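You operate a simulated robot arm through the tools that you are given. There is no shell and no other tool.

You are at the controls of a simulated robot arm. One attempt, no reset.

JOB
Scrub the blue drip tray clean and lay it in the sink.
Fine: dip the grey brush in the rinse tub first; the brush ends on the draining board.

It is judged by the outcome, as a careful person would: the job done as asked, and still so three seconds after it is handed in. It fails if anything else is knocked over, pushed out of place, dropped, spilled or broken.

ROBOT AND FRAMES
A 7-joint arm with a three-finger gripper, fixed in place. Base frame: the origin is at the foot of the arm, x ahead of it, y to its left, z up; the work surface is at about z = 860. Readings come in mm, rad, newtons and seconds.
Its first joint turns from -2.897 to 2.897 rad. Payload 2.69 kg.
The tool frame sits at the grasp point between the pads (the TCP): z along the fingers, y along the line on which they close. The tips reach 30 mm beyond it. The gripper opens to 128 mm. The gripper's body begins 117 mm behind the TCP.
Orientation is told as [roll, pitch, yaw] about the base's x, y, z axes, in that order, counted from this pose: with the fingers straight down and closing along the base's y, the tool's x points along the base's -x, its y along +y and its z along -z.

CONTROLS
- The arm moves only by the tool arm_command. Its argument "moves" is text: rows parted by semicolons, each of 7 numbers parted by spaces: the shift along the tool's x, y, z in mm, then the turn, a rotation vector about the tool's x, y, z in degrees, then the closure in counts, from 0 (fully open) to 255 (shut). In form: x y z rx ry rz hand; .... A call has 1 to 20 rows; each row is the pose to reach, as a shift and turn from the pose commanded when the call began, along the tool's axes at that moment. Rows are played at 5 a second. More than 50 mm and 0.15 rad between two rows, or a gripper value outside its range, and nothing of the call is played. Where a pose cannot be reached the arm comes as near as it can. A force on the tool above 50 N (or 10 N above the force at the start of the call, whichever is more), or a blocked arm, ends the call early, and 0.2 s more pass. The fingers move at their own pace and stop on an object; they squeeze with about 27 N. The grip force told is the motor's: it shows also when the fingers shut on nothing. Time passes only in rows, and 0.2 s behind the last, so rows that repeat a pose let the fingers close. The reply holds the time, the measured pose of the TCP, the force on the tool along the base axes, the opening and the grip force, in the units named above and with some noise, with the torque about the TCP (base axes, N m) and any sound that the robot's microphone picked up.
- Cameras (640 x 400 px; columns grow to the right, rows downward): "scene" is fixed at [220.1, -500.8, 1650.6]; the picture's right is [0.86, -0.50, 0.00], its down [-0.31, -0.53, -0.79] and it looks along [0.40, 0.68, -0.62] (base axes); focal length 370 px, centre (320, 200). "wrist" rides on the gripper at [58, 54, -131] in the tool frame; the picture's right is [-0.68, 0.74, 0.00], its down [-0.62, -0.57, -0.55] and it looks along [-0.40, -0.37, 0.84] (tool axes); focal length 234 px, centre (320, 200). There is no depth. A picture from a camera that has moved, and an enlarged one, comes with that camera's place and axes in the base frame and with its lens.
- capture(camera): a new picture of that camera. It takes no simulated time.
- lift_body(by): slides the trunk up (or, below 0, down) by that many mm; the arm rides with it, the base frame stays. It gives what a move gives, with no picture.
- enlarge(camera, box): a new picture of the part [left, top, right, bottom] of that camera's present view, enlarged. It takes no simulated time.
- hand_in(): hands the job in; it is judged then, once.

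Places have to be worked out from the pictures, the camera data and where the tool is seen. Open the gripper and draw the arm clear of the work before you hand the job in, unless the task says otherwise.

The tools are called after "Call:" by a JSON object that holds its "api" and its "payload". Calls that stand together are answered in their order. arm_command: Moves the arm, as the interface text tells. Its arguments: {"type":"object","properties":{"moves":{"type":"string"}},"required":["moves"]} The other tools are called the same way: lift_body (by) slides the trunk up or down; capture (camera) takes a picture; enlarge (camera, box) takes an enlarged picture of a part of a camera's view; hand_in () hands the job in.

At the start:

```text
time: 0.0
ee_pos: [517.0, 467.9, 1266.9]
ee_rot: [0.0, 0.0, -0.001]
contact_force: [-0.5, 0.4, -0.9]
ft_torque: [0.0, -0.01, 0.0]
gripper_width: 127.9
grasp_force: 0.0
trunk travel left (down, up): [-150.0, 200.0]
```

scene: 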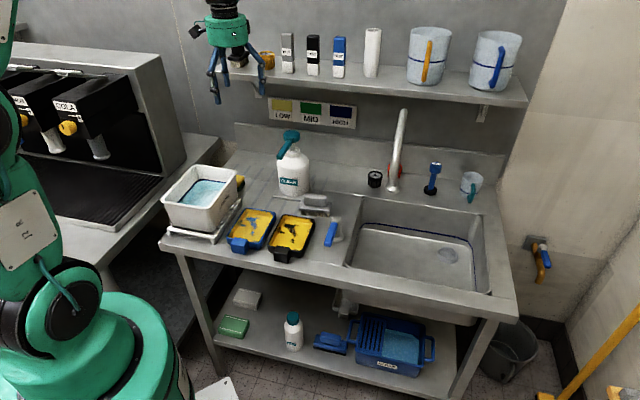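
wrist: 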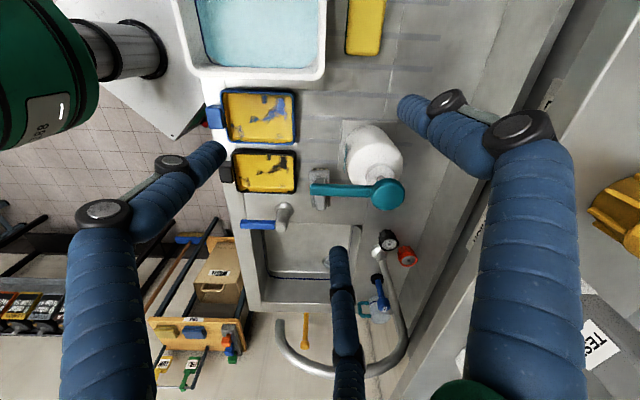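

The first pictures show a tub with water, two trays (blue and black rims) with yellow soiling, a grey item and a blue-handled item near the sink. I'll look closer before moving.

Call:
{"api": "enlarge", "payload": {"camera": "scene", "box": [150, 120, 370, 280]}}

Call:
{"api": "enlarge", "payload": {"camera": "scene", "box": [320, 130, 540, 310]}}

Call:
{"api": "enlarge", "payload": {"camera": "wrist", "box": [160, 0, 440, 320]}}

Call:
{"api": "enlarge", "payload": {"camera": "scene", "box": [200, 270, 450, 400]}}

```text
2.50 times, centred on (260, 200) of scene
camera zoom: at [220.1, -500.8, 1650.6], right [0.86, -0.5, 0.0], down [-0.31, -0.53, -0.79], along [0.4, 0.68, -0.62], focal length 924 px, centre (470, 200)
```

zoom: 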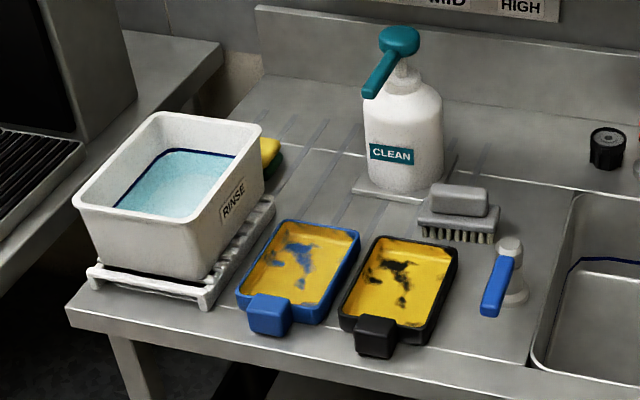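

```text
2.22 times, centred on (430, 220) of scene
camera zoom: at [220.1, -500.8, 1650.6], right [0.86, -0.5, 0.0], down [-0.31, -0.53, -0.79], along [0.4, 0.68, -0.62], focal length 821 px, centre (76, 156)
```

zoom: 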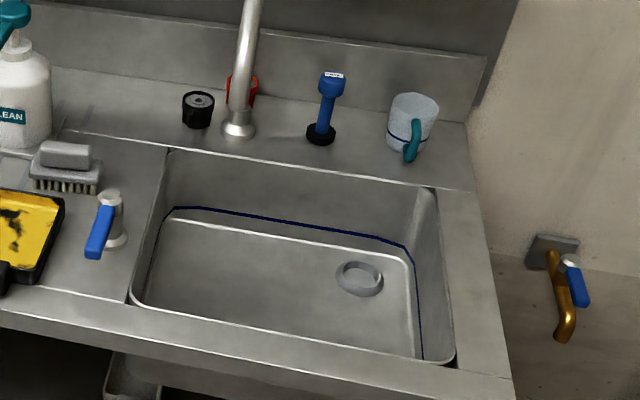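

```text
1.25 times, centred on (300, 160) of wrist
camera zoom: at [457.5, 520.4, 1397.2], right [0.68, 0.74, 0.0], down [0.62, -0.57, 0.55], along [0.4, -0.37, -0.84], focal length 293 px, centre (345, 250)
```

zoom: 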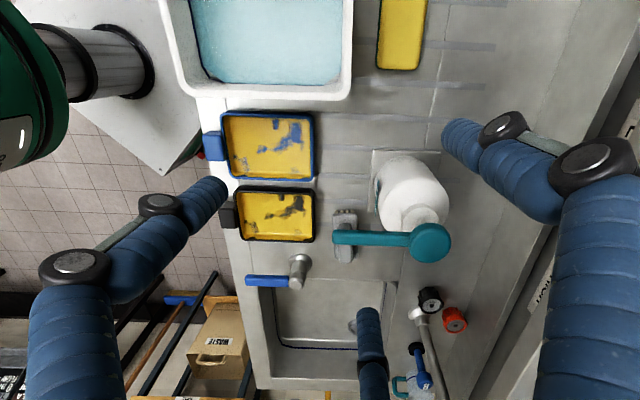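

```text
2.56 times, centred on (325, 335) of scene
camera zoom: at [220.1, -500.8, 1650.6], right [0.86, -0.5, 0.0], down [-0.31, -0.53, -0.79], along [0.4, 0.68, -0.62], focal length 946 px, centre (307, -146)
```

zoom: 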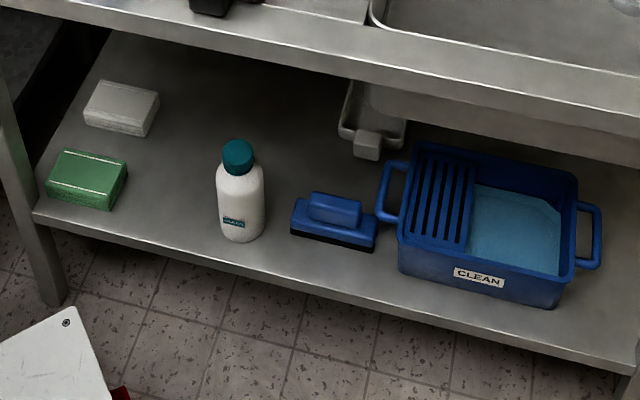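

The counter runs diagonally in the base frame (along it ≈ (0.75,-0.67), depth ≈ (0.67,0.75)). Blue tray centre is about (465,333), the brush about (690,310), and the pump bottle about (675,458) with its spout at z≈1070. I move above the tray and brush and turn the wrist so the camera sits on the side away from the bottle.

Call:
{"api": "arm_command", "payload": {"moves": "-10 -10 0 0 0 -7.5 0; -20 -20 0 0 0 -15 0; -30 -30 0 0 0 -22.5 0; -40 -40 0 0 0 -30 0; -50 -55 0 0 0 -37.5 0; -60 -70 0 0 0 -45 0; -70 -85 0 0 0 -52.5 0; -80 -100 0 0 0 -60 0; -80 -115 0 0 0 -67.5 0; -80 -130 0 0 0 -75 0; -80 -140 0 0 0 -82.5 0; -80 -140 0 0 0 -90 0"}}

```text
time: 2.6
ee_pos: [597.5, 327.9, 1263.8]
ee_rot: [0.0, 0.0, 1.572]
contact_force: [0.0, -0.8, -1.5]
ft_torque: [0.03, 0.02, 0.01]
gripper_width: 128.3
grasp_force: 0.1
trunk travel left (down, up): [-150.0, 200.0]
```

The yaw reached +90° without trouble. Next I look through the wrist camera and check the scene.

Call:
{"api": "capture", "payload": {"camera": "wrist"}}

Call:
{"api": "capture", "payload": {"camera": "scene"}}

```text
taken
camera wrist: at [542.7, 267.4, 1396.3], right [-0.74, 0.68, 0.0], down [0.56, 0.62, 0.55], along [0.37, 0.4, -0.84], focal length 234 px, centre (320, 200)
```

wrist: 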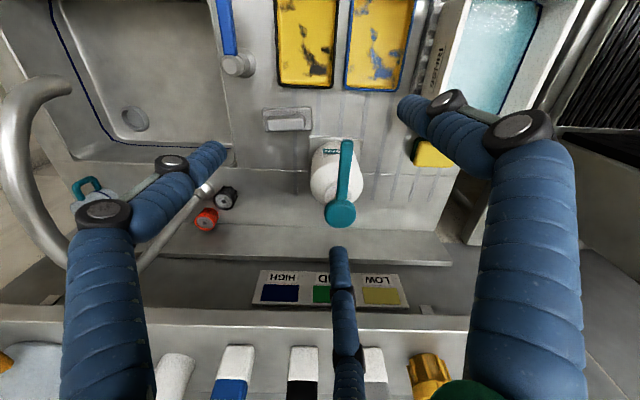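

```text
taken
```

scene: 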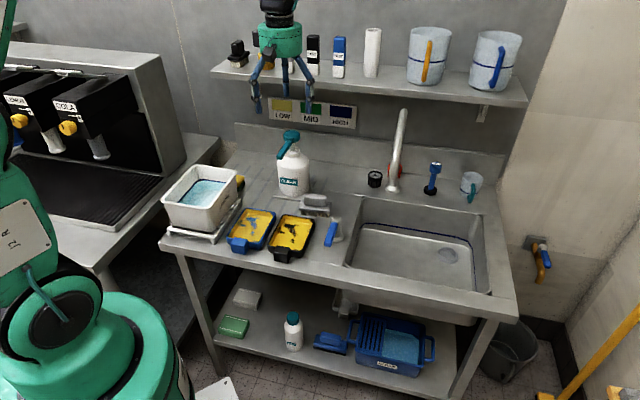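

The picture shows what look like three prongs on the hand, which differs from the stated two fingers. I close and open it in free air to see how they move.

Call:
{"api": "arm_command", "payload": {"moves": "0 0 0 0 0 0 128; 0 0 0 0 0 0 128; 0 0 0 0 0 0 128; 0 0 0 0 0 0 128"}}

Call:
{"api": "capture", "payload": {"camera": "wrist"}}

Call:
{"api": "enlarge", "payload": {"camera": "scene", "box": [220, 0, 350, 130]}}

Call:
{"api": "arm_command", "payload": {"moves": "0 0 0 0 0 0 255; 0 0 0 0 0 0 255; 0 0 0 0 0 0 255; 0 0 0 0 0 0 255"}}

Call:
{"api": "capture", "payload": {"camera": "wrist"}}

Call:
{"api": "enlarge", "payload": {"camera": "scene", "box": [220, 0, 350, 130]}}

```text
time: 3.6
ee_pos: [596.4, 327.6, 1264.1]
ee_rot: [0.001, 0.0, 1.571]
contact_force: [0.1, 0.7, 0.3]
ft_torque: [-0.01, 0.01, 0.0]
gripper_width: 63.6
grasp_force: 0.1
trunk travel left (down, up): [-150.0, 200.0]
```

```text
taken
camera wrist: at [542.5, 267.8, 1396.3], right [-0.74, 0.68, 0.0], down [0.57, 0.62, 0.55], along [0.37, 0.4, -0.84], focal length 234 px, centre (320, 200)
```

wrist: 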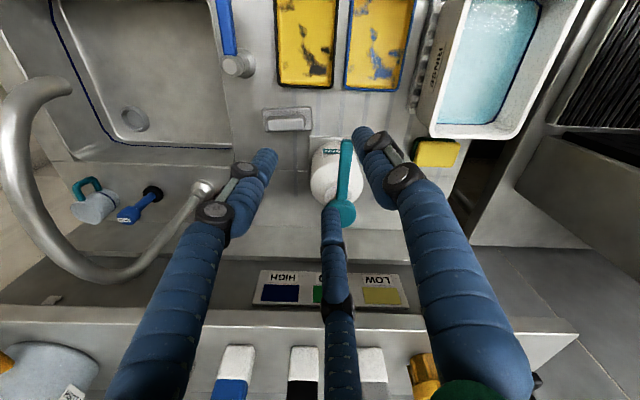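

```text
3.08 times, centred on (285, 65) of scene
camera zoom: at [220.1, -500.8, 1650.6], right [0.86, -0.5, 0.0], down [-0.31, -0.53, -0.79], along [0.4, 0.68, -0.62], focal length 1137 px, centre (428, 615)
```

zoom: 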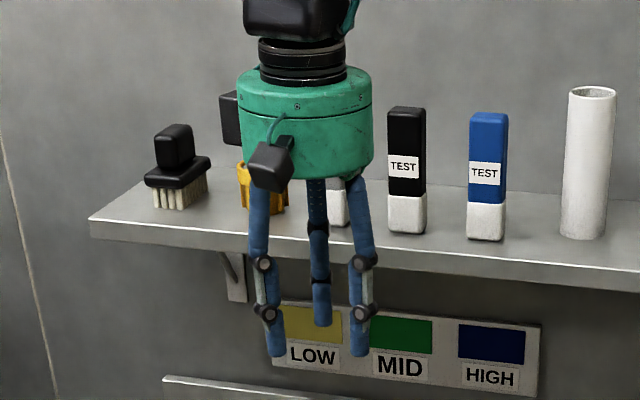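

```text
time: 4.6
ee_pos: [597.4, 327.6, 1265.3]
ee_rot: [0.0, 0.001, 1.572]
contact_force: [0.1, 0.8, 0.1]
ft_torque: [-0.03, 0.05, -0.02]
gripper_width: 2.5
grasp_force: 27.1
trunk travel left (down, up): [-150.0, 200.0]
```

```text
taken
camera wrist: at [542.5, 267.8, 1396.3], right [-0.74, 0.68, 0.0], down [0.57, 0.62, 0.55], along [0.37, 0.4, -0.84], focal length 234 px, centre (320, 200)
```

wrist: 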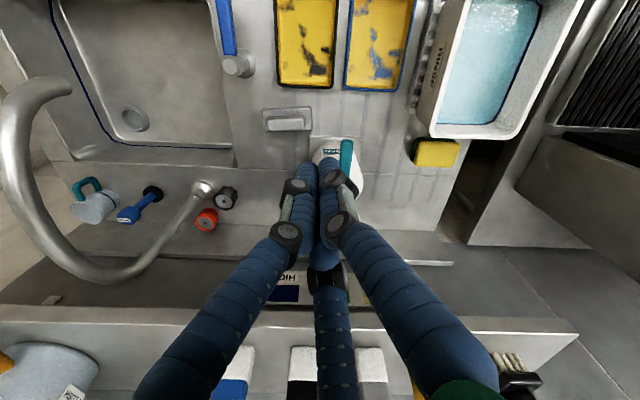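

```text
3.08 times, centred on (285, 65) of scene
camera zoom: at [220.1, -500.8, 1650.6], right [0.86, -0.5, 0.0], down [-0.31, -0.53, -0.79], along [0.4, 0.68, -0.62], focal length 1137 px, centre (428, 615)
```

zoom: 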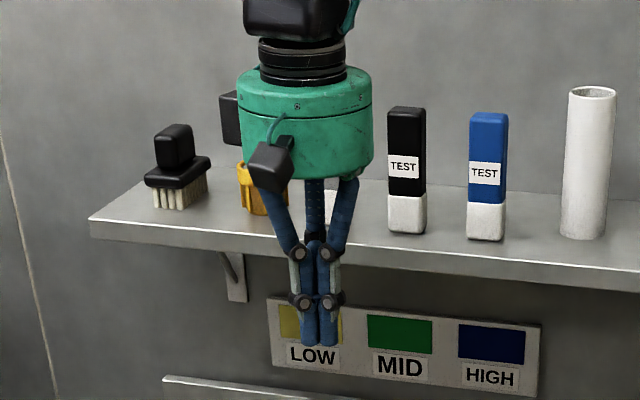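

All three prongs converge together as commanded. With the hand shut the view is clearer, so I enlarge it to measure the brush, trays and tub.

Call:
{"api": "enlarge", "payload": {"camera": "wrist", "box": [220, 60, 380, 160]}}

Call:
{"api": "enlarge", "payload": {"camera": "wrist", "box": [260, 0, 600, 180]}}

Call:
{"api": "enlarge", "payload": {"camera": "scene", "box": [270, 180, 350, 230]}}

Call:
{"api": "enlarge", "payload": {"camera": "scene", "box": [150, 150, 330, 270]}}

```text
4.00 times, centred on (300, 110) of wrist
camera zoom: at [542.5, 267.8, 1396.3], right [-0.74, 0.68, 0.0], down [0.57, 0.62, 0.55], along [0.37, 0.4, -0.84], focal length 937 px, centre (400, 560)
```

zoom: 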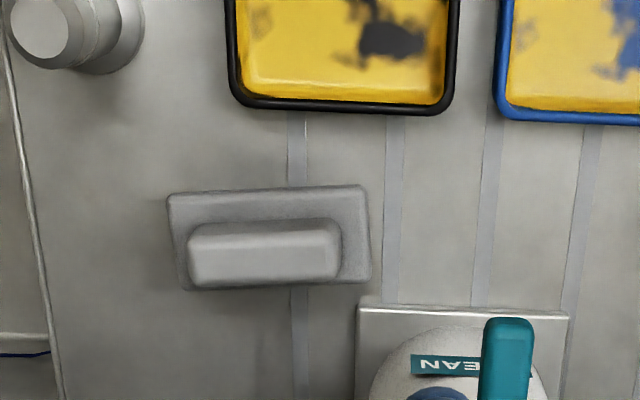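

```text
1.88 times, centred on (430, 90) of wrist
camera zoom: at [542.5, 267.8, 1396.3], right [-0.74, 0.68, 0.0], down [0.57, 0.62, 0.55], along [0.37, 0.4, -0.84], focal length 441 px, centre (113, 407)
```

zoom: 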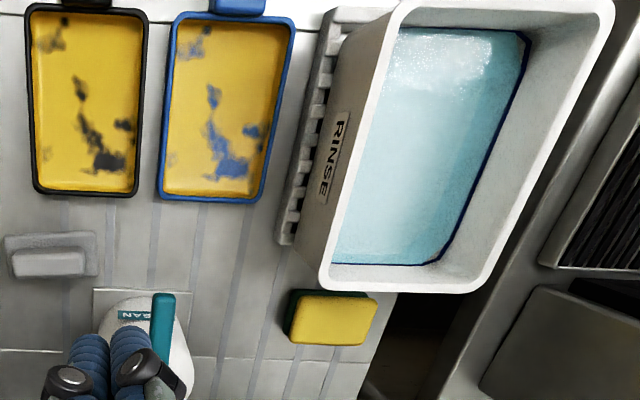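

```text
8.00 times, centred on (310, 205) of scene
camera zoom: at [220.1, -500.8, 1650.6], right [0.86, -0.5, 0.0], down [-0.31, -0.53, -0.79], along [0.4, 0.68, -0.62], focal length 2956 px, centre (400, 160)
```

zoom: 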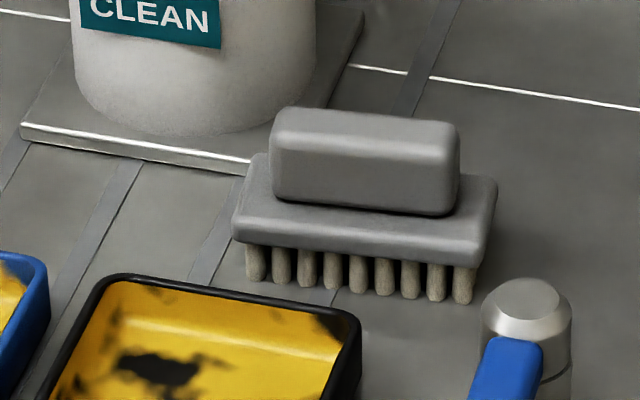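

```text
3.33 times, centred on (240, 210) of scene
camera zoom: at [220.1, -500.8, 1650.6], right [0.86, -0.5, 0.0], down [-0.31, -0.53, -0.79], along [0.4, 0.68, -0.62], focal length 1232 px, centre (587, 167)
```

zoom: 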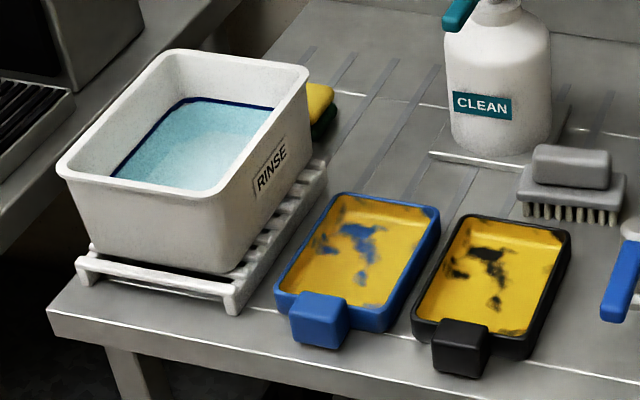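

The brush handle centre is about (680,316), with its top at z≈922 and plate top at ≈894. The tub rim is at z≈1000, centred near (367,456), with water at about 955. I hover over the brush with yaw 140° so the closing direction runs across the handle, hand half open.

Call:
{"api": "arm_command", "payload": {"moves": "0 -10 5 0 0 -7.2 128; 2 -22 12 0 0 -14.4 128; 4 -34 20 0 0 -21.6 128; 6 -46 30 0 0 -28.8 128; 8 -58 40 0 0 -36 128; 10 -70 50 0 0 -43.2 128; 13 -82 65 0 0 -50 128; 13 -82 65 0 0 -50 128"}}

Call:
{"api": "capture", "payload": {"camera": "wrist"}}

Call:
{"api": "capture", "payload": {"camera": "scene"}}

```text
time: 6.4
ee_pos: [678.9, 315.7, 1200.5]
ee_rot: [0.001, 0.0, 2.445]
contact_force: [0.8, 0.6, -0.3]
ft_torque: [-0.01, 0.04, -0.02]
gripper_width: 63.6
grasp_force: 0.1
trunk travel left (down, up): [-150.0, 200.0]
```

```text
taken
camera wrist: at [688.4, 236.0, 1332.1], right [-0.99, -0.13, 0.0], down [-0.11, 0.83, 0.55], along [-0.07, 0.54, -0.84], focal length 234 px, centre (320, 200)
```

wrist: 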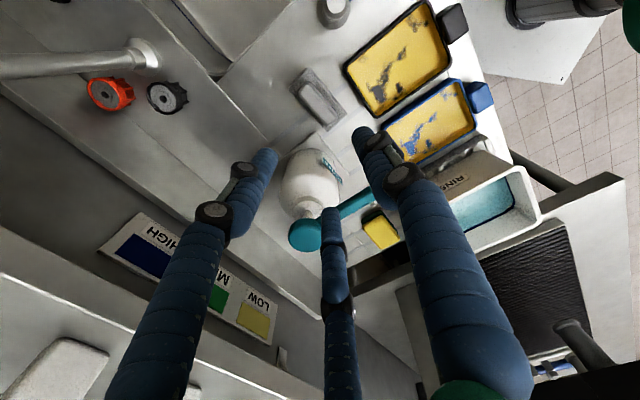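

```text
taken
```

scene: 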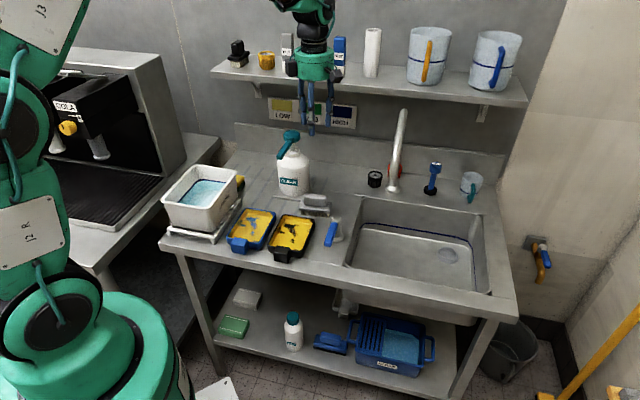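

The brush sits ahead under the hand and nothing is in the way of a straight descent. I lower to TCP z≈1000 and check alignment.

Call:
{"api": "arm_command", "payload": {"moves": "0 0 40 0 0 0 128; 0 0 80 0 0 0 128; 0 0 120 0 0 0 128; 0 0 160 0 0 0 128; 0 0 200 0 0 0 128; 0 0 200 0 0 0 128"}}

Call:
{"api": "capture", "payload": {"camera": "wrist"}}

Call:
{"api": "enlarge", "payload": {"camera": "scene", "box": [250, 120, 380, 240]}}

```text
time: 7.8
ee_pos: [676.3, 315.3, 999.2]
ee_rot: [0.001, 0.0, 2.443]
contact_force: [0.4, 0.7, -0.3]
ft_torque: [-0.04, 0.04, 0.0]
gripper_width: 63.9
grasp_force: 0.1
trunk travel left (down, up): [-150.0, 200.0]
```

```text
taken
camera wrist: at [686.1, 234.8, 1130.6], right [-0.99, -0.13, 0.0], down [-0.11, 0.83, 0.55], along [-0.07, 0.54, -0.84], focal length 234 px, centre (320, 200)
```

wrist: 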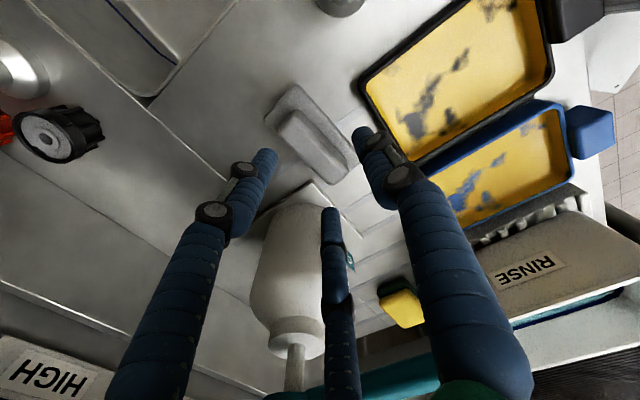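

```text
3.33 times, centred on (315, 180) of scene
camera zoom: at [220.1, -500.8, 1650.6], right [0.86, -0.5, 0.0], down [-0.31, -0.53, -0.79], along [0.4, 0.68, -0.62], focal length 1232 px, centre (337, 267)
```

zoom: 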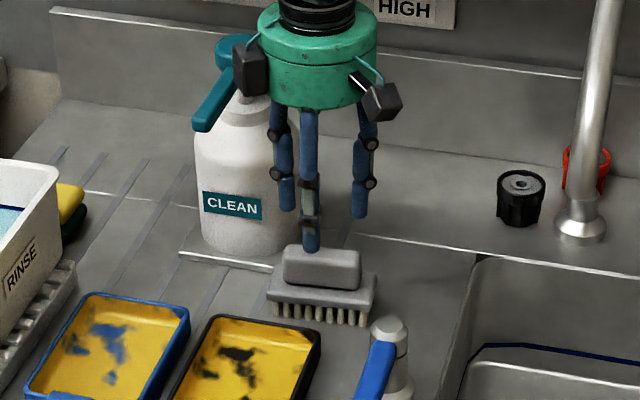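

I enlarge the wrist view around the brush to measure the handle centre precisely.

Call:
{"api": "enlarge", "payload": {"camera": "wrist", "box": [240, 70, 400, 210]}}

Call:
{"api": "enlarge", "payload": {"camera": "scene", "box": [285, 160, 345, 230]}}

```text
2.86 times, centred on (320, 140) of wrist
camera zoom: at [686.1, 234.8, 1130.6], right [-0.99, -0.13, 0.0], down [-0.11, 0.83, 0.55], along [-0.07, 0.54, -0.84], focal length 669 px, centre (320, 371)
```

zoom: 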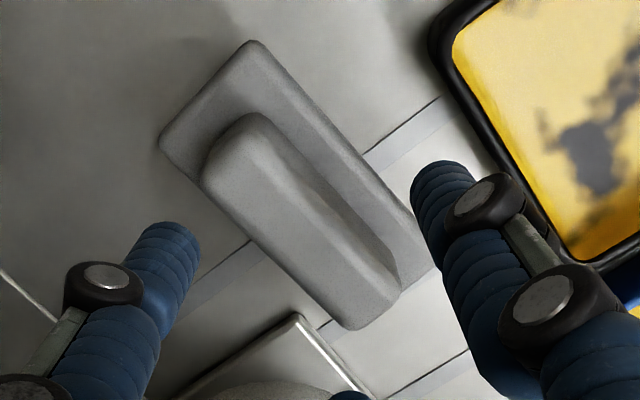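

```text
5.71 times, centred on (315, 195) of scene
camera zoom: at [220.1, -500.8, 1650.6], right [0.86, -0.5, 0.0], down [-0.31, -0.53, -0.79], along [0.4, 0.68, -0.62], focal length 2111 px, centre (349, 229)
```

zoom: 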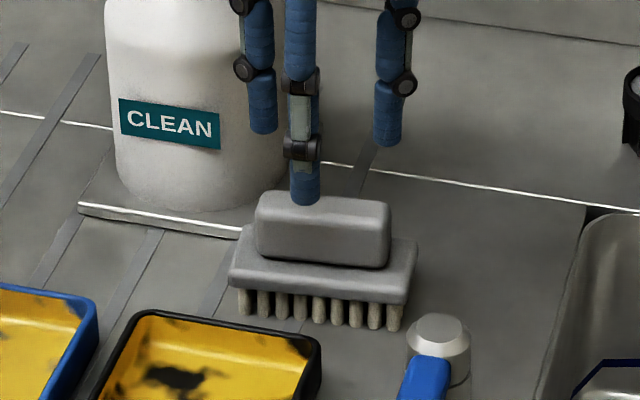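

The brush centre comes out at about (680.5,316), so I need a small correction of about +3 mm along the handle and 4 mm across it. I lower to TCP z≈929, with the tips just above the brush plate, then close.

Call:
{"api": "arm_command", "payload": {"moves": "2.8 -3.8 25 0 0 0 128; 2.8 -3.8 50 0 0 0 128; 2.8 -3.8 62 0 0 0 128; 2.8 -3.8 70 0 0 0 128; 2.8 -3.8 70 0 0 0 128"}}

Call:
{"api": "enlarge", "payload": {"camera": "scene", "box": [265, 140, 365, 230]}}

Call:
{"api": "capture", "payload": {"camera": "wrist"}}

```text
time: 8.5
ee_pos: [687.1, 319.3, 956.1]
ee_rot: [-0.015, 0.005, 2.443]
contact_force: [2.3, 0.4, 7.2]
ft_torque: [-0.05, -0.28, 0.05]
gripper_width: 70.2
grasp_force: 2.1
trunk travel left (down, up): [-150.0, 200.0]
stopped in row 3: the force on the tool passed its limit at 60 N (the readings are from after the stop); the commanded pose is now the measured one
```

```text
4.44 times, centred on (315, 185) of scene
camera zoom: at [220.1, -500.8, 1650.6], right [0.86, -0.5, 0.0], down [-0.31, -0.53, -0.79], along [0.4, 0.68, -0.62], focal length 1642 px, centre (342, 267)
```

zoom: 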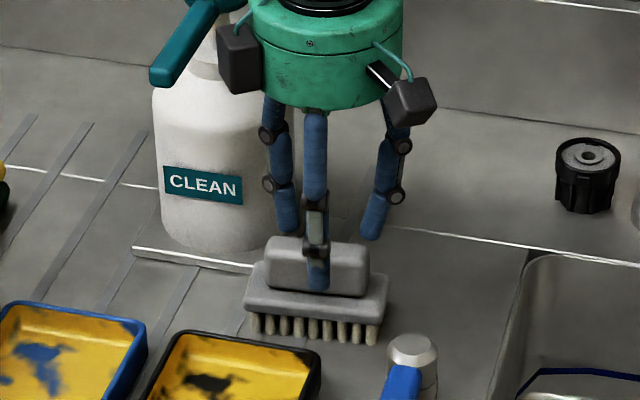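

```text
taken
camera wrist: at [694.9, 238.1, 1087.0], right [-0.99, -0.13, -0.01], down [-0.12, 0.83, 0.55], along [-0.06, 0.55, -0.83], focal length 234 px, centre (320, 200)
```

wrist: 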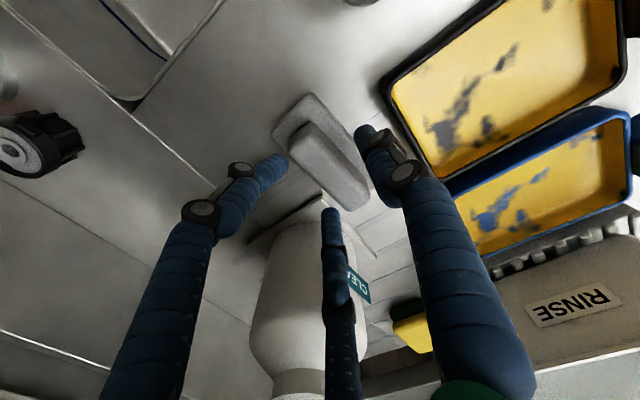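

The force reading places the contact about 28 mm along the handle and 12 mm behind it, so one of the two rear prongs landed on the handle top: this is physically a three-prong centric hand. I back straight up, open wider and re-measure.

Call:
{"api": "arm_command", "payload": {"moves": "0 0 -20 0 0 0 128; 0 0 -44 0 0 0 128; 0 0 -44 0 0 0 50; 0 0 -44 0 0 0 50; 0 0 -44 0 0 0 50"}}

Call:
{"api": "enlarge", "payload": {"camera": "wrist", "box": [220, 60, 420, 220]}}

Call:
{"api": "enlarge", "payload": {"camera": "scene", "box": [265, 140, 365, 230]}}

```text
time: 9.7
ee_pos: [686.7, 318.2, 997.2]
ee_rot: [-0.01, 0.005, 2.444]
contact_force: [0.0, 0.2, 0.4]
ft_torque: [0.03, -0.01, 0.01]
gripper_width: 103.1
grasp_force: 0.2
trunk travel left (down, up): [-150.0, 200.0]
```

```text
2.50 times, centred on (320, 140) of wrist
camera zoom: at [693.3, 236.4, 1129.4], right [-0.99, -0.13, -0.01], down [-0.11, 0.83, 0.55], along [-0.06, 0.55, -0.83], focal length 585 px, centre (320, 350)
```

zoom: 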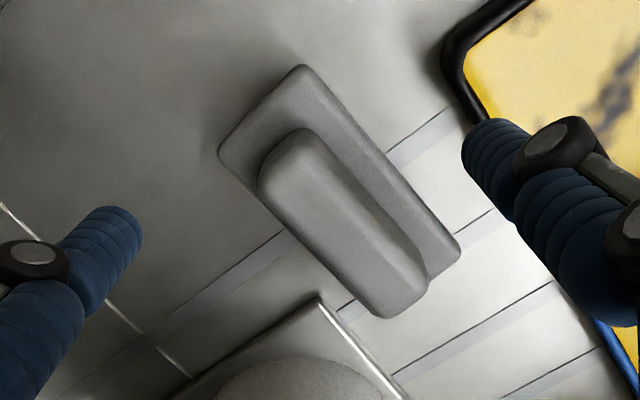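

```text
4.44 times, centred on (315, 185) of scene
camera zoom: at [220.1, -500.8, 1650.6], right [0.86, -0.5, 0.0], down [-0.31, -0.53, -0.79], along [0.4, 0.68, -0.62], focal length 1642 px, centre (342, 267)
```

zoom: 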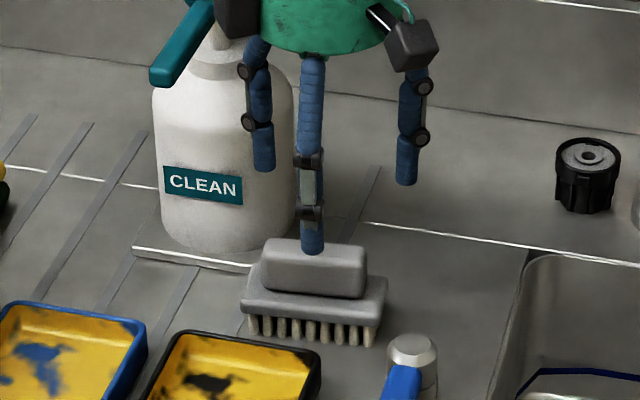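

The brush shifted only about 5 mm and is otherwise fine, with its centre now near (675.5,318). I correct the small tilt, shift so that the front prong and the two rear prongs straddle the handle, and come down part way.

Call:
{"api": "arm_command", "payload": {"moves": "-4 -1 0 -0.3 -0.15 0 50; -9 -2.3 0 -0.58 -0.29 0 50; -9 -2.3 20 -0.58 -0.29 0 50; -9 -2.3 35 -0.58 -0.29 0 50; -9 -2.3 35 -0.58 -0.29 0 50"}}

Call:
{"api": "capture", "payload": {"camera": "wrist"}}

Call:
{"api": "enlarge", "payload": {"camera": "scene", "box": [265, 140, 365, 230]}}

```text
time: 10.9
ee_pos: [680.4, 326.2, 963.6]
ee_rot: [0.001, 0.0, 2.445]
contact_force: [-0.1, 0.1, -0.6]
ft_torque: [-0.02, 0.01, -0.02]
gripper_width: 103.0
grasp_force: 0.1
trunk travel left (down, up): [-150.0, 200.0]
```

```text
taken
camera wrist: at [689.2, 245.5, 1095.4], right [-0.99, -0.13, 0.0], down [-0.11, 0.83, 0.55], along [-0.07, 0.54, -0.84], focal length 234 px, centre (320, 200)
```

wrist: 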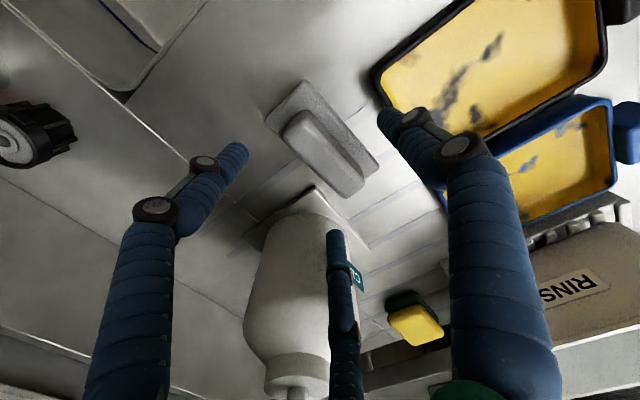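

```text
4.44 times, centred on (315, 185) of scene
camera zoom: at [220.1, -500.8, 1650.6], right [0.86, -0.5, 0.0], down [-0.31, -0.53, -0.79], along [0.4, 0.68, -0.62], focal length 1642 px, centre (342, 267)
```

zoom: 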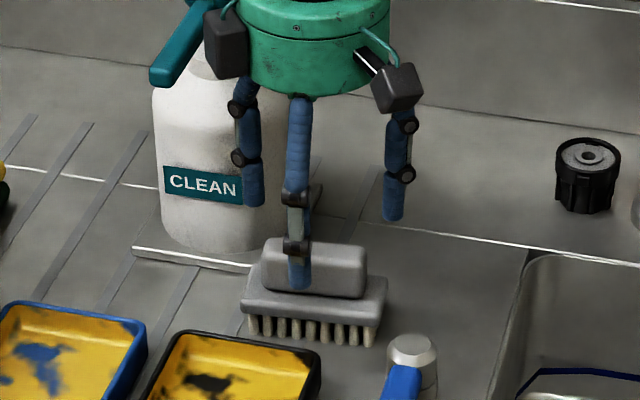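

The prongs now straddle the handle with clearance, and the hand's side box clears the pump spout by about 13 mm. I lower the remaining 35 mm.

Call:
{"api": "arm_command", "payload": {"moves": "0 0 12 0 0 0 50; 0 0 24 0 0 0 50; 0 0 30 0 0 0 50; 0 0 35 0 0 0 50; 0 0 35 0 0 0 50"}}

Call:
{"api": "enlarge", "payload": {"camera": "scene", "box": [265, 140, 365, 230]}}

Call:
{"api": "enlarge", "payload": {"camera": "wrist", "box": [200, 60, 440, 260]}}

```text
time: 12.1
ee_pos: [680.2, 327.0, 929.7]
ee_rot: [-0.001, -0.003, 2.443]
contact_force: [1.3, 1.1, 0.2]
ft_torque: [0.01, 0.0, -0.01]
gripper_width: 103.1
grasp_force: 0.0
trunk travel left (down, up): [-150.0, 200.0]
```

```text
4.44 times, centred on (315, 185) of scene
camera zoom: at [220.1, -500.8, 1650.6], right [0.86, -0.5, 0.0], down [-0.31, -0.53, -0.79], along [0.4, 0.68, -0.62], focal length 1642 px, centre (342, 267)
```

zoom: 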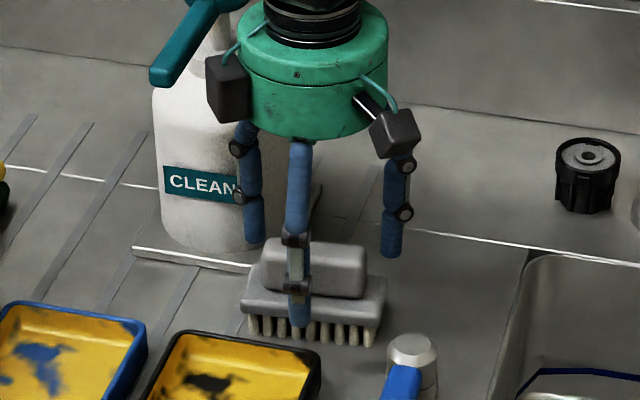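

```text
2.00 times, centred on (320, 160) of wrist
camera zoom: at [689.1, 246.4, 1061.1], right [-0.99, -0.13, 0.0], down [-0.11, 0.83, 0.55], along [-0.07, 0.54, -0.84], focal length 468 px, centre (320, 280)
```

zoom: 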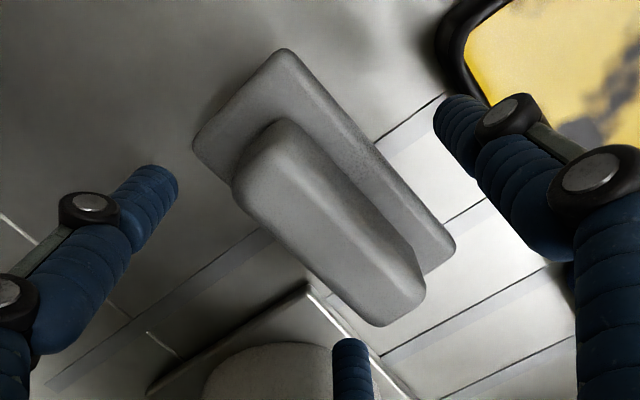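

The tips are at z≈900, beside the handle and just above the plate, with no contact force. I close the hand on the handle now.

Call:
{"api": "arm_command", "payload": {"moves": "0 0 0 0 0 0 100; 0 0 0 0 0 0 140; 0 0 0 0 0 0 180; 0 0 0 0 0 0 220; 0 0 0 0 0 0 255; 0 0 0 0 0 0 255; 0 0 0 0 0 0 255"}}

Call:
{"api": "enlarge", "payload": {"camera": "scene", "box": [265, 140, 365, 230]}}

Call:
{"api": "enlarge", "payload": {"camera": "wrist", "box": [200, 60, 440, 260]}}

```text
time: 13.7
ee_pos: [678.4, 326.7, 928.6]
ee_rot: [0.0, -0.002, 2.443]
contact_force: [-0.6, -0.5, 0.4]
ft_torque: [-0.09, 0.09, 0.0]
gripper_width: 38.5
grasp_force: 27.3
trunk travel left (down, up): [-150.0, 200.0]
```

```text
4.44 times, centred on (315, 185) of scene
camera zoom: at [220.1, -500.8, 1650.6], right [0.86, -0.5, 0.0], down [-0.31, -0.53, -0.79], along [0.4, 0.68, -0.62], focal length 1642 px, centre (342, 267)
```

zoom: 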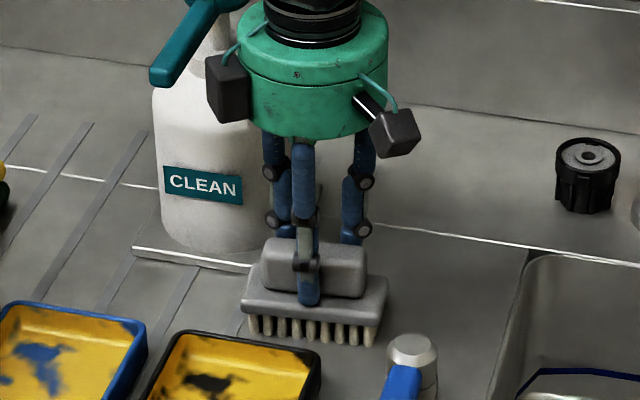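

```text
2.00 times, centred on (320, 160) of wrist
camera zoom: at [689.1, 246.3, 1061.3], right [-0.99, -0.13, 0.0], down [-0.11, 0.83, 0.55], along [-0.07, 0.54, -0.84], focal length 468 px, centre (320, 280)
```

zoom: 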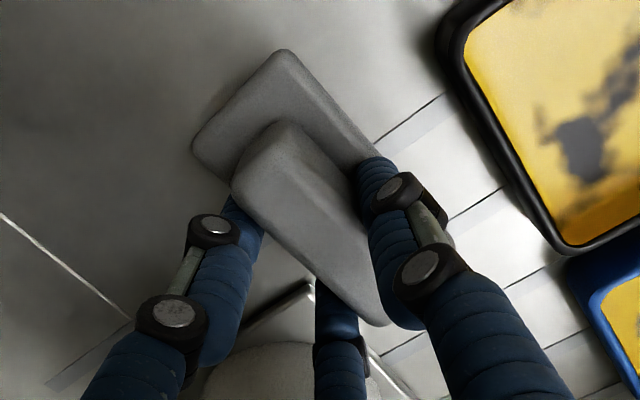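

The width stopped at 38.5 mm with the handle held as the three-prong model predicts. I lift gently 40 mm and check the hold.

Call:
{"api": "arm_command", "payload": {"moves": "0 0 -8 0 0 0 255; 0 0 -20 0 0 0 255; 0 0 -40 0 0 0 255; 0 0 -40 0 0 0 255"}}

Call:
{"api": "enlarge", "payload": {"camera": "scene", "box": [265, 120, 365, 230]}}

Call:
{"api": "capture", "payload": {"camera": "wrist"}}

```text
time: 14.7
ee_pos: [679.5, 324.2, 969.7]
ee_rot: [0.0, -0.002, 2.445]
contact_force: [0.5, 0.2, -1.1]
ft_torque: [0.02, -0.01, -0.01]
gripper_width: 38.2
grasp_force: 27.2
trunk travel left (down, up): [-150.0, 200.0]
```

```text
3.64 times, centred on (315, 175) of scene
camera zoom: at [220.1, -500.8, 1650.6], right [0.86, -0.5, 0.0], down [-0.31, -0.53, -0.79], along [0.4, 0.68, -0.62], focal length 1344 px, centre (338, 291)
```

zoom: 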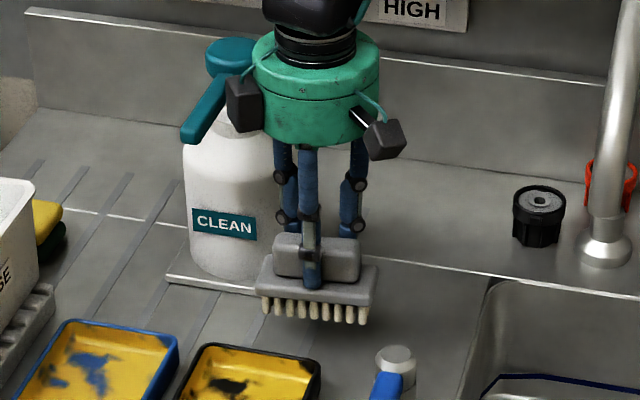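

```text
taken
camera wrist: at [689.4, 243.2, 1101.0], right [-0.99, -0.13, 0.0], down [-0.11, 0.83, 0.55], along [-0.07, 0.54, -0.84], focal length 234 px, centre (320, 200)
```

wrist: 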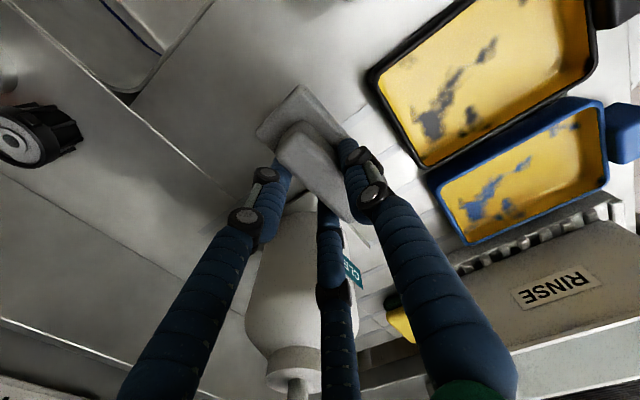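

The brush is held level. I lift straight up so the bristles clear the pump head.

Call:
{"api": "arm_command", "payload": {"moves": "0 0 -40 0 0 0 255; 0 0 -80 0 0 0 255; 0 0 -120 0 0 0 255; 0 0 -160 0 0 0 255; 0 0 -200 0 0 0 255; 0 0 -240 0 0 0 255; 0 0 -240 0 0 0 255"}}

```text
time: 16.3
ee_pos: [678.2, 324.4, 1208.3]
ee_rot: [0.001, -0.002, 2.444]
contact_force: [-0.5, 0.0, -0.8]
ft_torque: [0.0, -0.05, 0.01]
gripper_width: 38.4
grasp_force: 27.3
trunk travel left (down, up): [-150.0, 200.0]
```

At z≈1208 with the grip steady, I move over the rinse tub while turning back to yaw 50°, so the brush's long side lines up with the tub and tray.

Call:
{"api": "arm_command", "payload": {"moves": "-24 8 0 0 0 7 255; -49 15 0 0 0 14 255; -73 23 0 0 0 21 255; -98 31 0 0 0 28 255; -122 38 0 0 0 35 255; -146 46 0 0 0 42 255; -171 54 0 0 0 49 255; -195 61 0 0 0 56 255; -220 69 0 0 0 63 255; -244 77 0 0 0 70 255; -268 84 0 0 0 77 255; -293 92 0 0 0 84 255; -317 100 0 0 0 90 255; -317 100 0 0 0 90 255"}}

Call:
{"api": "capture", "payload": {"camera": "wrist"}}

Call:
{"api": "capture", "payload": {"camera": "scene"}}

```text
time: 19.3
ee_pos: [373.9, 453.9, 1212.9]
ee_rot: [-0.001, 0.0, 0.874]
contact_force: [0.1, -0.6, -1.3]
ft_torque: [-0.03, -0.06, -0.01]
gripper_width: 38.5
grasp_force: 26.7
trunk travel left (down, up): [-150.0, 200.0]
```

```text
taken
camera wrist: at [293.6, 442.3, 1344.5], right [-0.13, 0.99, 0.0], down [0.83, 0.11, 0.55], along [0.54, 0.07, -0.84], focal length 234 px, centre (320, 200)
```

wrist: 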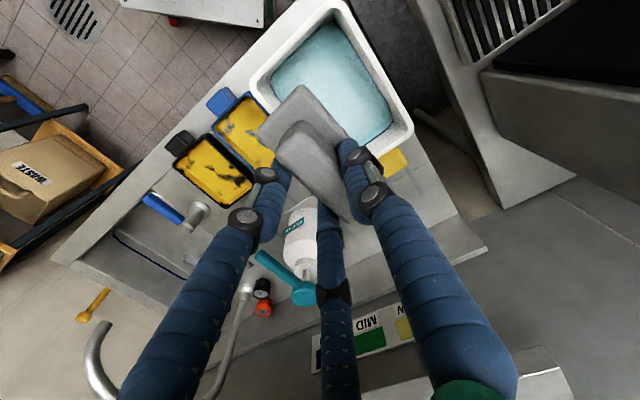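

```text
taken
```

scene: 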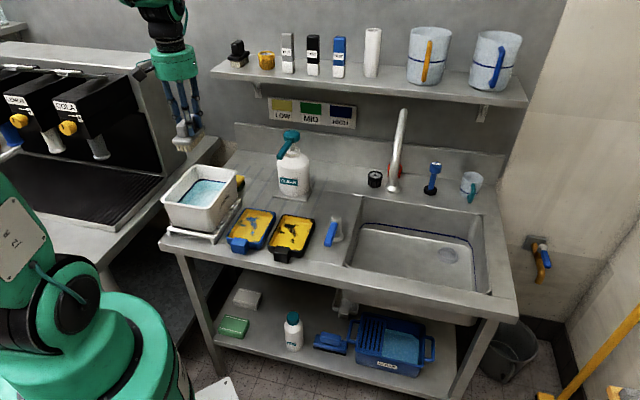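

The brush centre is over the middle of the tub, (367,457) against a tub centre of about (367,459). I lower it to bristle height ≈ 945 first, just into the water.

Call:
{"api": "arm_command", "payload": {"moves": "0 0 40 0 0 0 255; 0 0 80 0 0 0 255; 0 0 120 0 0 0 255; 0 0 155 0 0 0 255; 0 0 180 0 0 0 255; 0 0 198 0 0 0 255; 0 0 198 0 0 0 255"}}

Call:
{"api": "enlarge", "payload": {"camera": "scene", "box": [140, 110, 280, 250]}}

Call:
{"api": "capture", "payload": {"camera": "wrist"}}

```text
time: 20.9
ee_pos: [374.3, 455.5, 1011.5]
ee_rot: [0.003, 0.001, 0.873]
contact_force: [0.1, 0.2, -1.1]
ft_torque: [-0.02, 0.02, 0.0]
gripper_width: 38.4
grasp_force: 26.9
trunk travel left (down, up): [-150.0, 200.0]
```

```text
2.86 times, centred on (210, 180) of scene
camera zoom: at [220.1, -500.8, 1650.6], right [0.86, -0.5, 0.0], down [-0.31, -0.53, -0.79], along [0.4, 0.68, -0.62], focal length 1056 px, centre (634, 257)
```

zoom: 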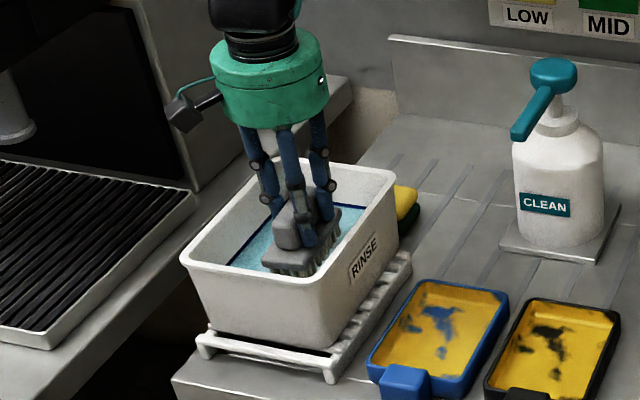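

```text
taken
camera wrist: at [294.7, 443.4, 1143.2], right [-0.13, 0.99, 0.0], down [0.83, 0.11, 0.55], along [0.54, 0.07, -0.84], focal length 234 px, centre (320, 200)
```

wrist: 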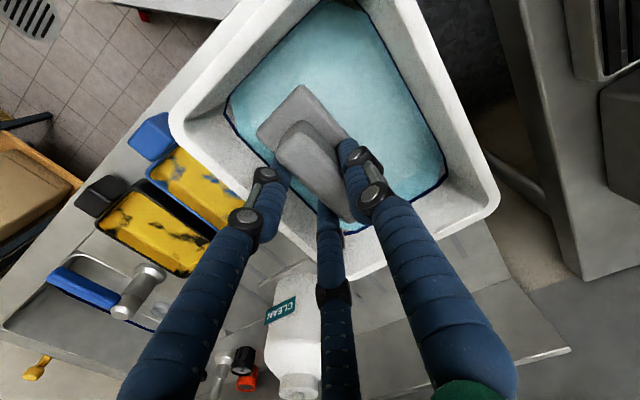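

I zoom in to judge how far the bristles are under the water surface.

Call:
{"api": "enlarge", "payload": {"camera": "scene", "box": [185, 165, 245, 215]}}

Call:
{"api": "enlarge", "payload": {"camera": "wrist", "box": [200, 40, 420, 200]}}

```text
8.00 times, centred on (215, 190) of scene
camera zoom: at [220.1, -500.8, 1650.6], right [0.86, -0.5, 0.0], down [-0.31, -0.53, -0.79], along [0.4, 0.68, -0.62], focal length 2956 px, centre (1160, 280)
```

zoom: 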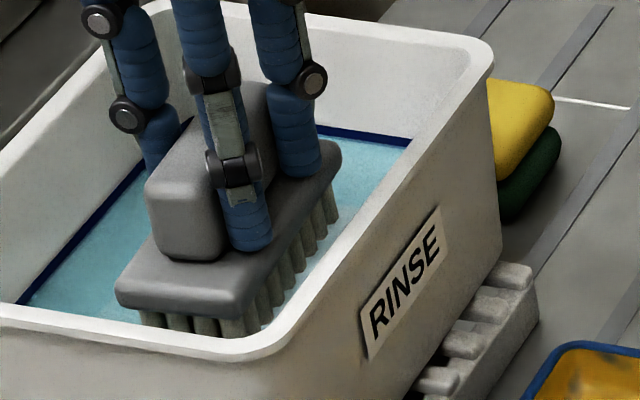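

```text
2.50 times, centred on (310, 120) of wrist
camera zoom: at [294.7, 443.4, 1143.2], right [-0.13, 0.99, 0.0], down [0.83, 0.11, 0.55], along [0.54, 0.07, -0.84], focal length 585 px, centre (345, 400)
```

zoom: 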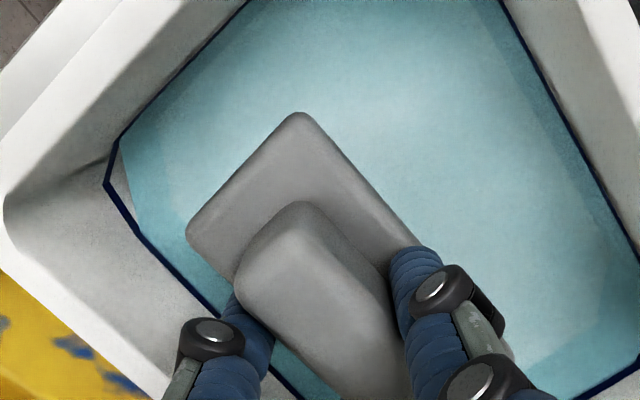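

The bristle tips are only about at the water surface. I lower about 24 mm more so the bristles are fully submerged, hold, and swish slightly.

Call:
{"api": "arm_command", "payload": {"moves": "0 0 8 0 0 0 255; 0 0 16 0 0 0 255; 0 0 24 0 0 0 255; 8 0 24 0 0 0 255; 0 0 24 0 0 0 255; -8 0 24 0 0 0 255; 0 0 24 0 0 0 255; 0 0 24 0 0 0 255"}}

Call:
{"api": "enlarge", "payload": {"camera": "scene", "box": [185, 165, 245, 215]}}

```text
time: 22.7
ee_pos: [372.6, 452.3, 985.4]
ee_rot: [0.001, 0.0, 0.872]
contact_force: [-0.5, 0.4, -1.5]
ft_torque: [0.03, -0.01, -0.03]
gripper_width: 38.1
grasp_force: 27.2
trunk travel left (down, up): [-150.0, 200.0]
```

```text
8.00 times, centred on (215, 190) of scene
camera zoom: at [220.1, -500.8, 1650.6], right [0.86, -0.5, 0.0], down [-0.31, -0.53, -0.79], along [0.4, 0.68, -0.62], focal length 2956 px, centre (1160, 280)
```

zoom: 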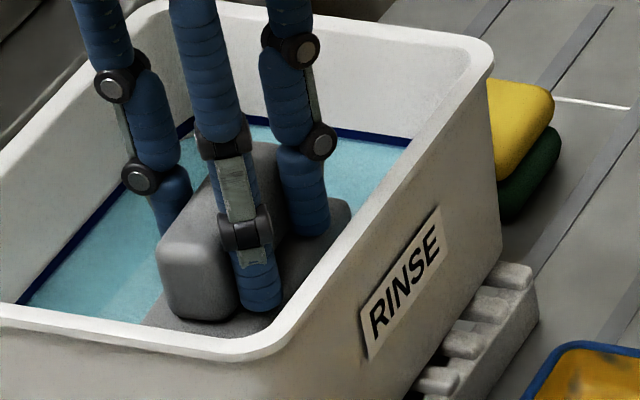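

The bristles are now fully submerged, with the plate at the waterline. I lift slowly and let it drip over the tub before carrying it to the tray.

Call:
{"api": "arm_command", "payload": {"moves": "0 0 -15 0 0 0 255; 0 0 -30 0 0 0 255; 0 0 -45 0 0 0 255; 0 0 -60 0 0 0 255; 0 0 -60 0 0 0 255; 0 0 -60 0 0 0 255; 0 0 -60 0 0 0 255; 0 0 -60 0 0 0 255; 0 0 -80 0 0 0 255; 0 0 -100 0 0 0 255; 0 0 -120 0 0 0 255; 0 0 -120 0 0 0 255"}}

Call:
{"api": "enlarge", "payload": {"camera": "scene", "box": [140, 110, 280, 250]}}

Call:
{"api": "capture", "payload": {"camera": "wrist"}}

```text
time: 25.3
ee_pos: [376.0, 454.6, 1105.2]
ee_rot: [-0.001, 0.001, 0.873]
contact_force: [-1.1, -0.7, -0.8]
ft_torque: [-0.01, -0.03, 0.0]
gripper_width: 38.2
grasp_force: 27.3
trunk travel left (down, up): [-150.0, 200.0]
```

```text
2.86 times, centred on (210, 180) of scene
camera zoom: at [220.1, -500.8, 1650.6], right [0.86, -0.5, 0.0], down [-0.31, -0.53, -0.79], along [0.4, 0.68, -0.62], focal length 1056 px, centre (634, 257)
```

zoom: 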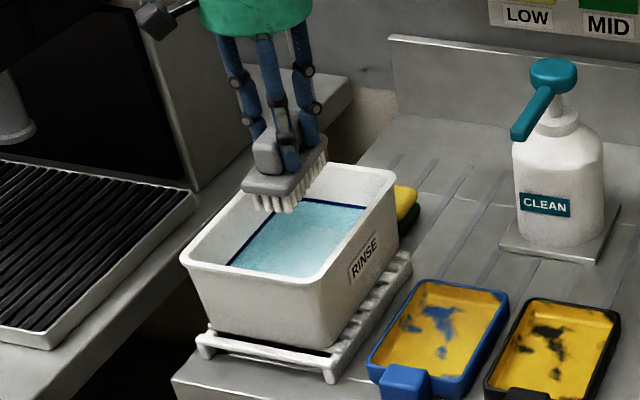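

```text
taken
camera wrist: at [295.6, 441.9, 1237.5], right [-0.13, 0.99, 0.0], down [0.83, 0.11, 0.55], along [0.54, 0.07, -0.84], focal length 234 px, centre (320, 200)
```

wrist: 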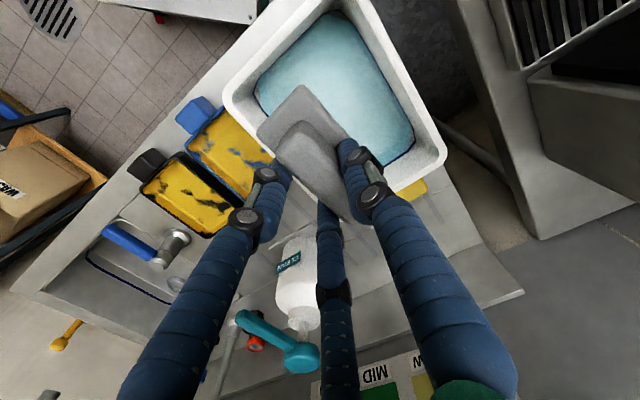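

The brush is wet and lifted clear. I enlarge the current wrist and scene views to fix the tray's outline and angle.

Call:
{"api": "enlarge", "payload": {"camera": "wrist", "box": [120, 80, 280, 250]}}

Call:
{"api": "enlarge", "payload": {"camera": "scene", "box": [215, 195, 325, 275]}}

```text
2.35 times, centred on (200, 165) of wrist
camera zoom: at [295.6, 441.9, 1237.5], right [-0.13, 0.99, 0.0], down [0.83, 0.11, 0.55], along [0.54, 0.07, -0.84], focal length 551 px, centre (602, 282)
```

zoom: 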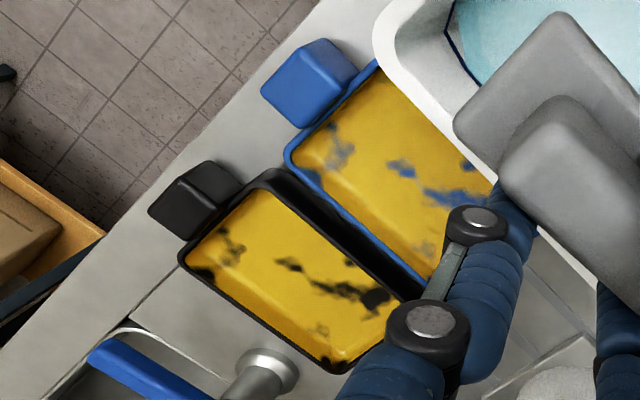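

```text
5.00 times, centred on (270, 235) of scene
camera zoom: at [220.1, -500.8, 1650.6], right [0.86, -0.5, 0.0], down [-0.31, -0.53, -0.79], along [0.4, 0.68, -0.62], focal length 1847 px, centre (570, 25)
```

zoom: 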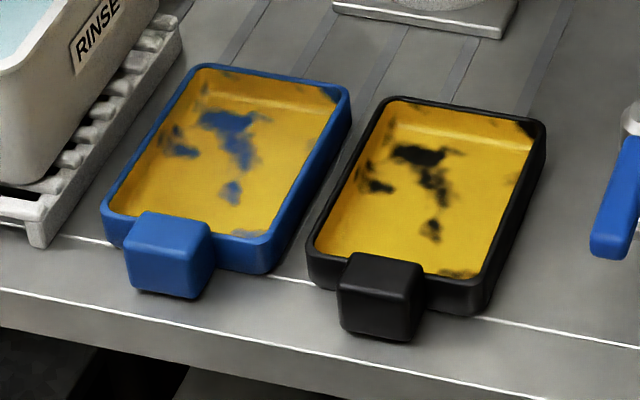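

From the scene view the blue tray's rim is about 107×140 mm, centred at (468,341) and turned 46.3°, with the rim at z≈884. I carry the brush over the tray, align to 46.3°, and come down to just above it.

Call:
{"api": "arm_command", "payload": {"moves": "5 -30 0 0 0 1 255; 10 -60 0 0 0 2 255; 16 -90 0 0 0 3 255; 21 -120 0 0 0 3.7 255; 26.6 -150 0 0 0 3.7 255; 26.6 -150 40 0 0 3.7 255; 26.6 -150 80 0 0 3.7 255; 26.6 -150 115 0 0 3.7 255; 26.6 -150 115 0 0 3.7 255"}}

Call:
{"api": "enlarge", "payload": {"camera": "scene", "box": [200, 150, 330, 280]}}

Call:
{"api": "capture", "payload": {"camera": "wrist"}}

```text
time: 27.3
ee_pos: [469.6, 338.0, 991.3]
ee_rot: [0.0, 0.0, 0.807]
contact_force: [0.3, 1.0, -0.5]
ft_torque: [-0.06, 0.03, 0.03]
gripper_width: 38.4
grasp_force: 26.8
trunk travel left (down, up): [-150.0, 200.0]
```

```text
3.08 times, centred on (265, 215) of scene
camera zoom: at [220.1, -500.8, 1650.6], right [0.86, -0.5, 0.0], down [-0.31, -0.53, -0.79], along [0.4, 0.68, -0.62], focal length 1137 px, centre (489, 154)
```

zoom: 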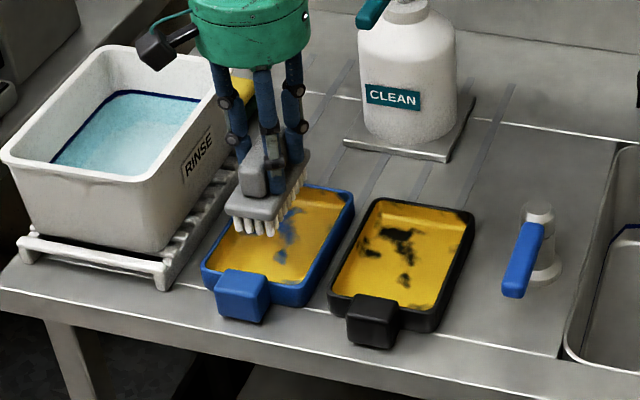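

```text
taken
camera wrist: at [389.2, 330.6, 1123.7], right [-0.07, 1.0, 0.0], down [0.83, 0.05, 0.55], along [0.55, 0.04, -0.84], focal length 234 px, centre (320, 200)
```

wrist: 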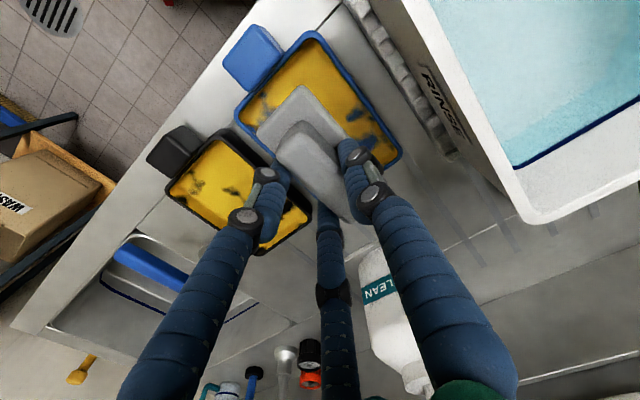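

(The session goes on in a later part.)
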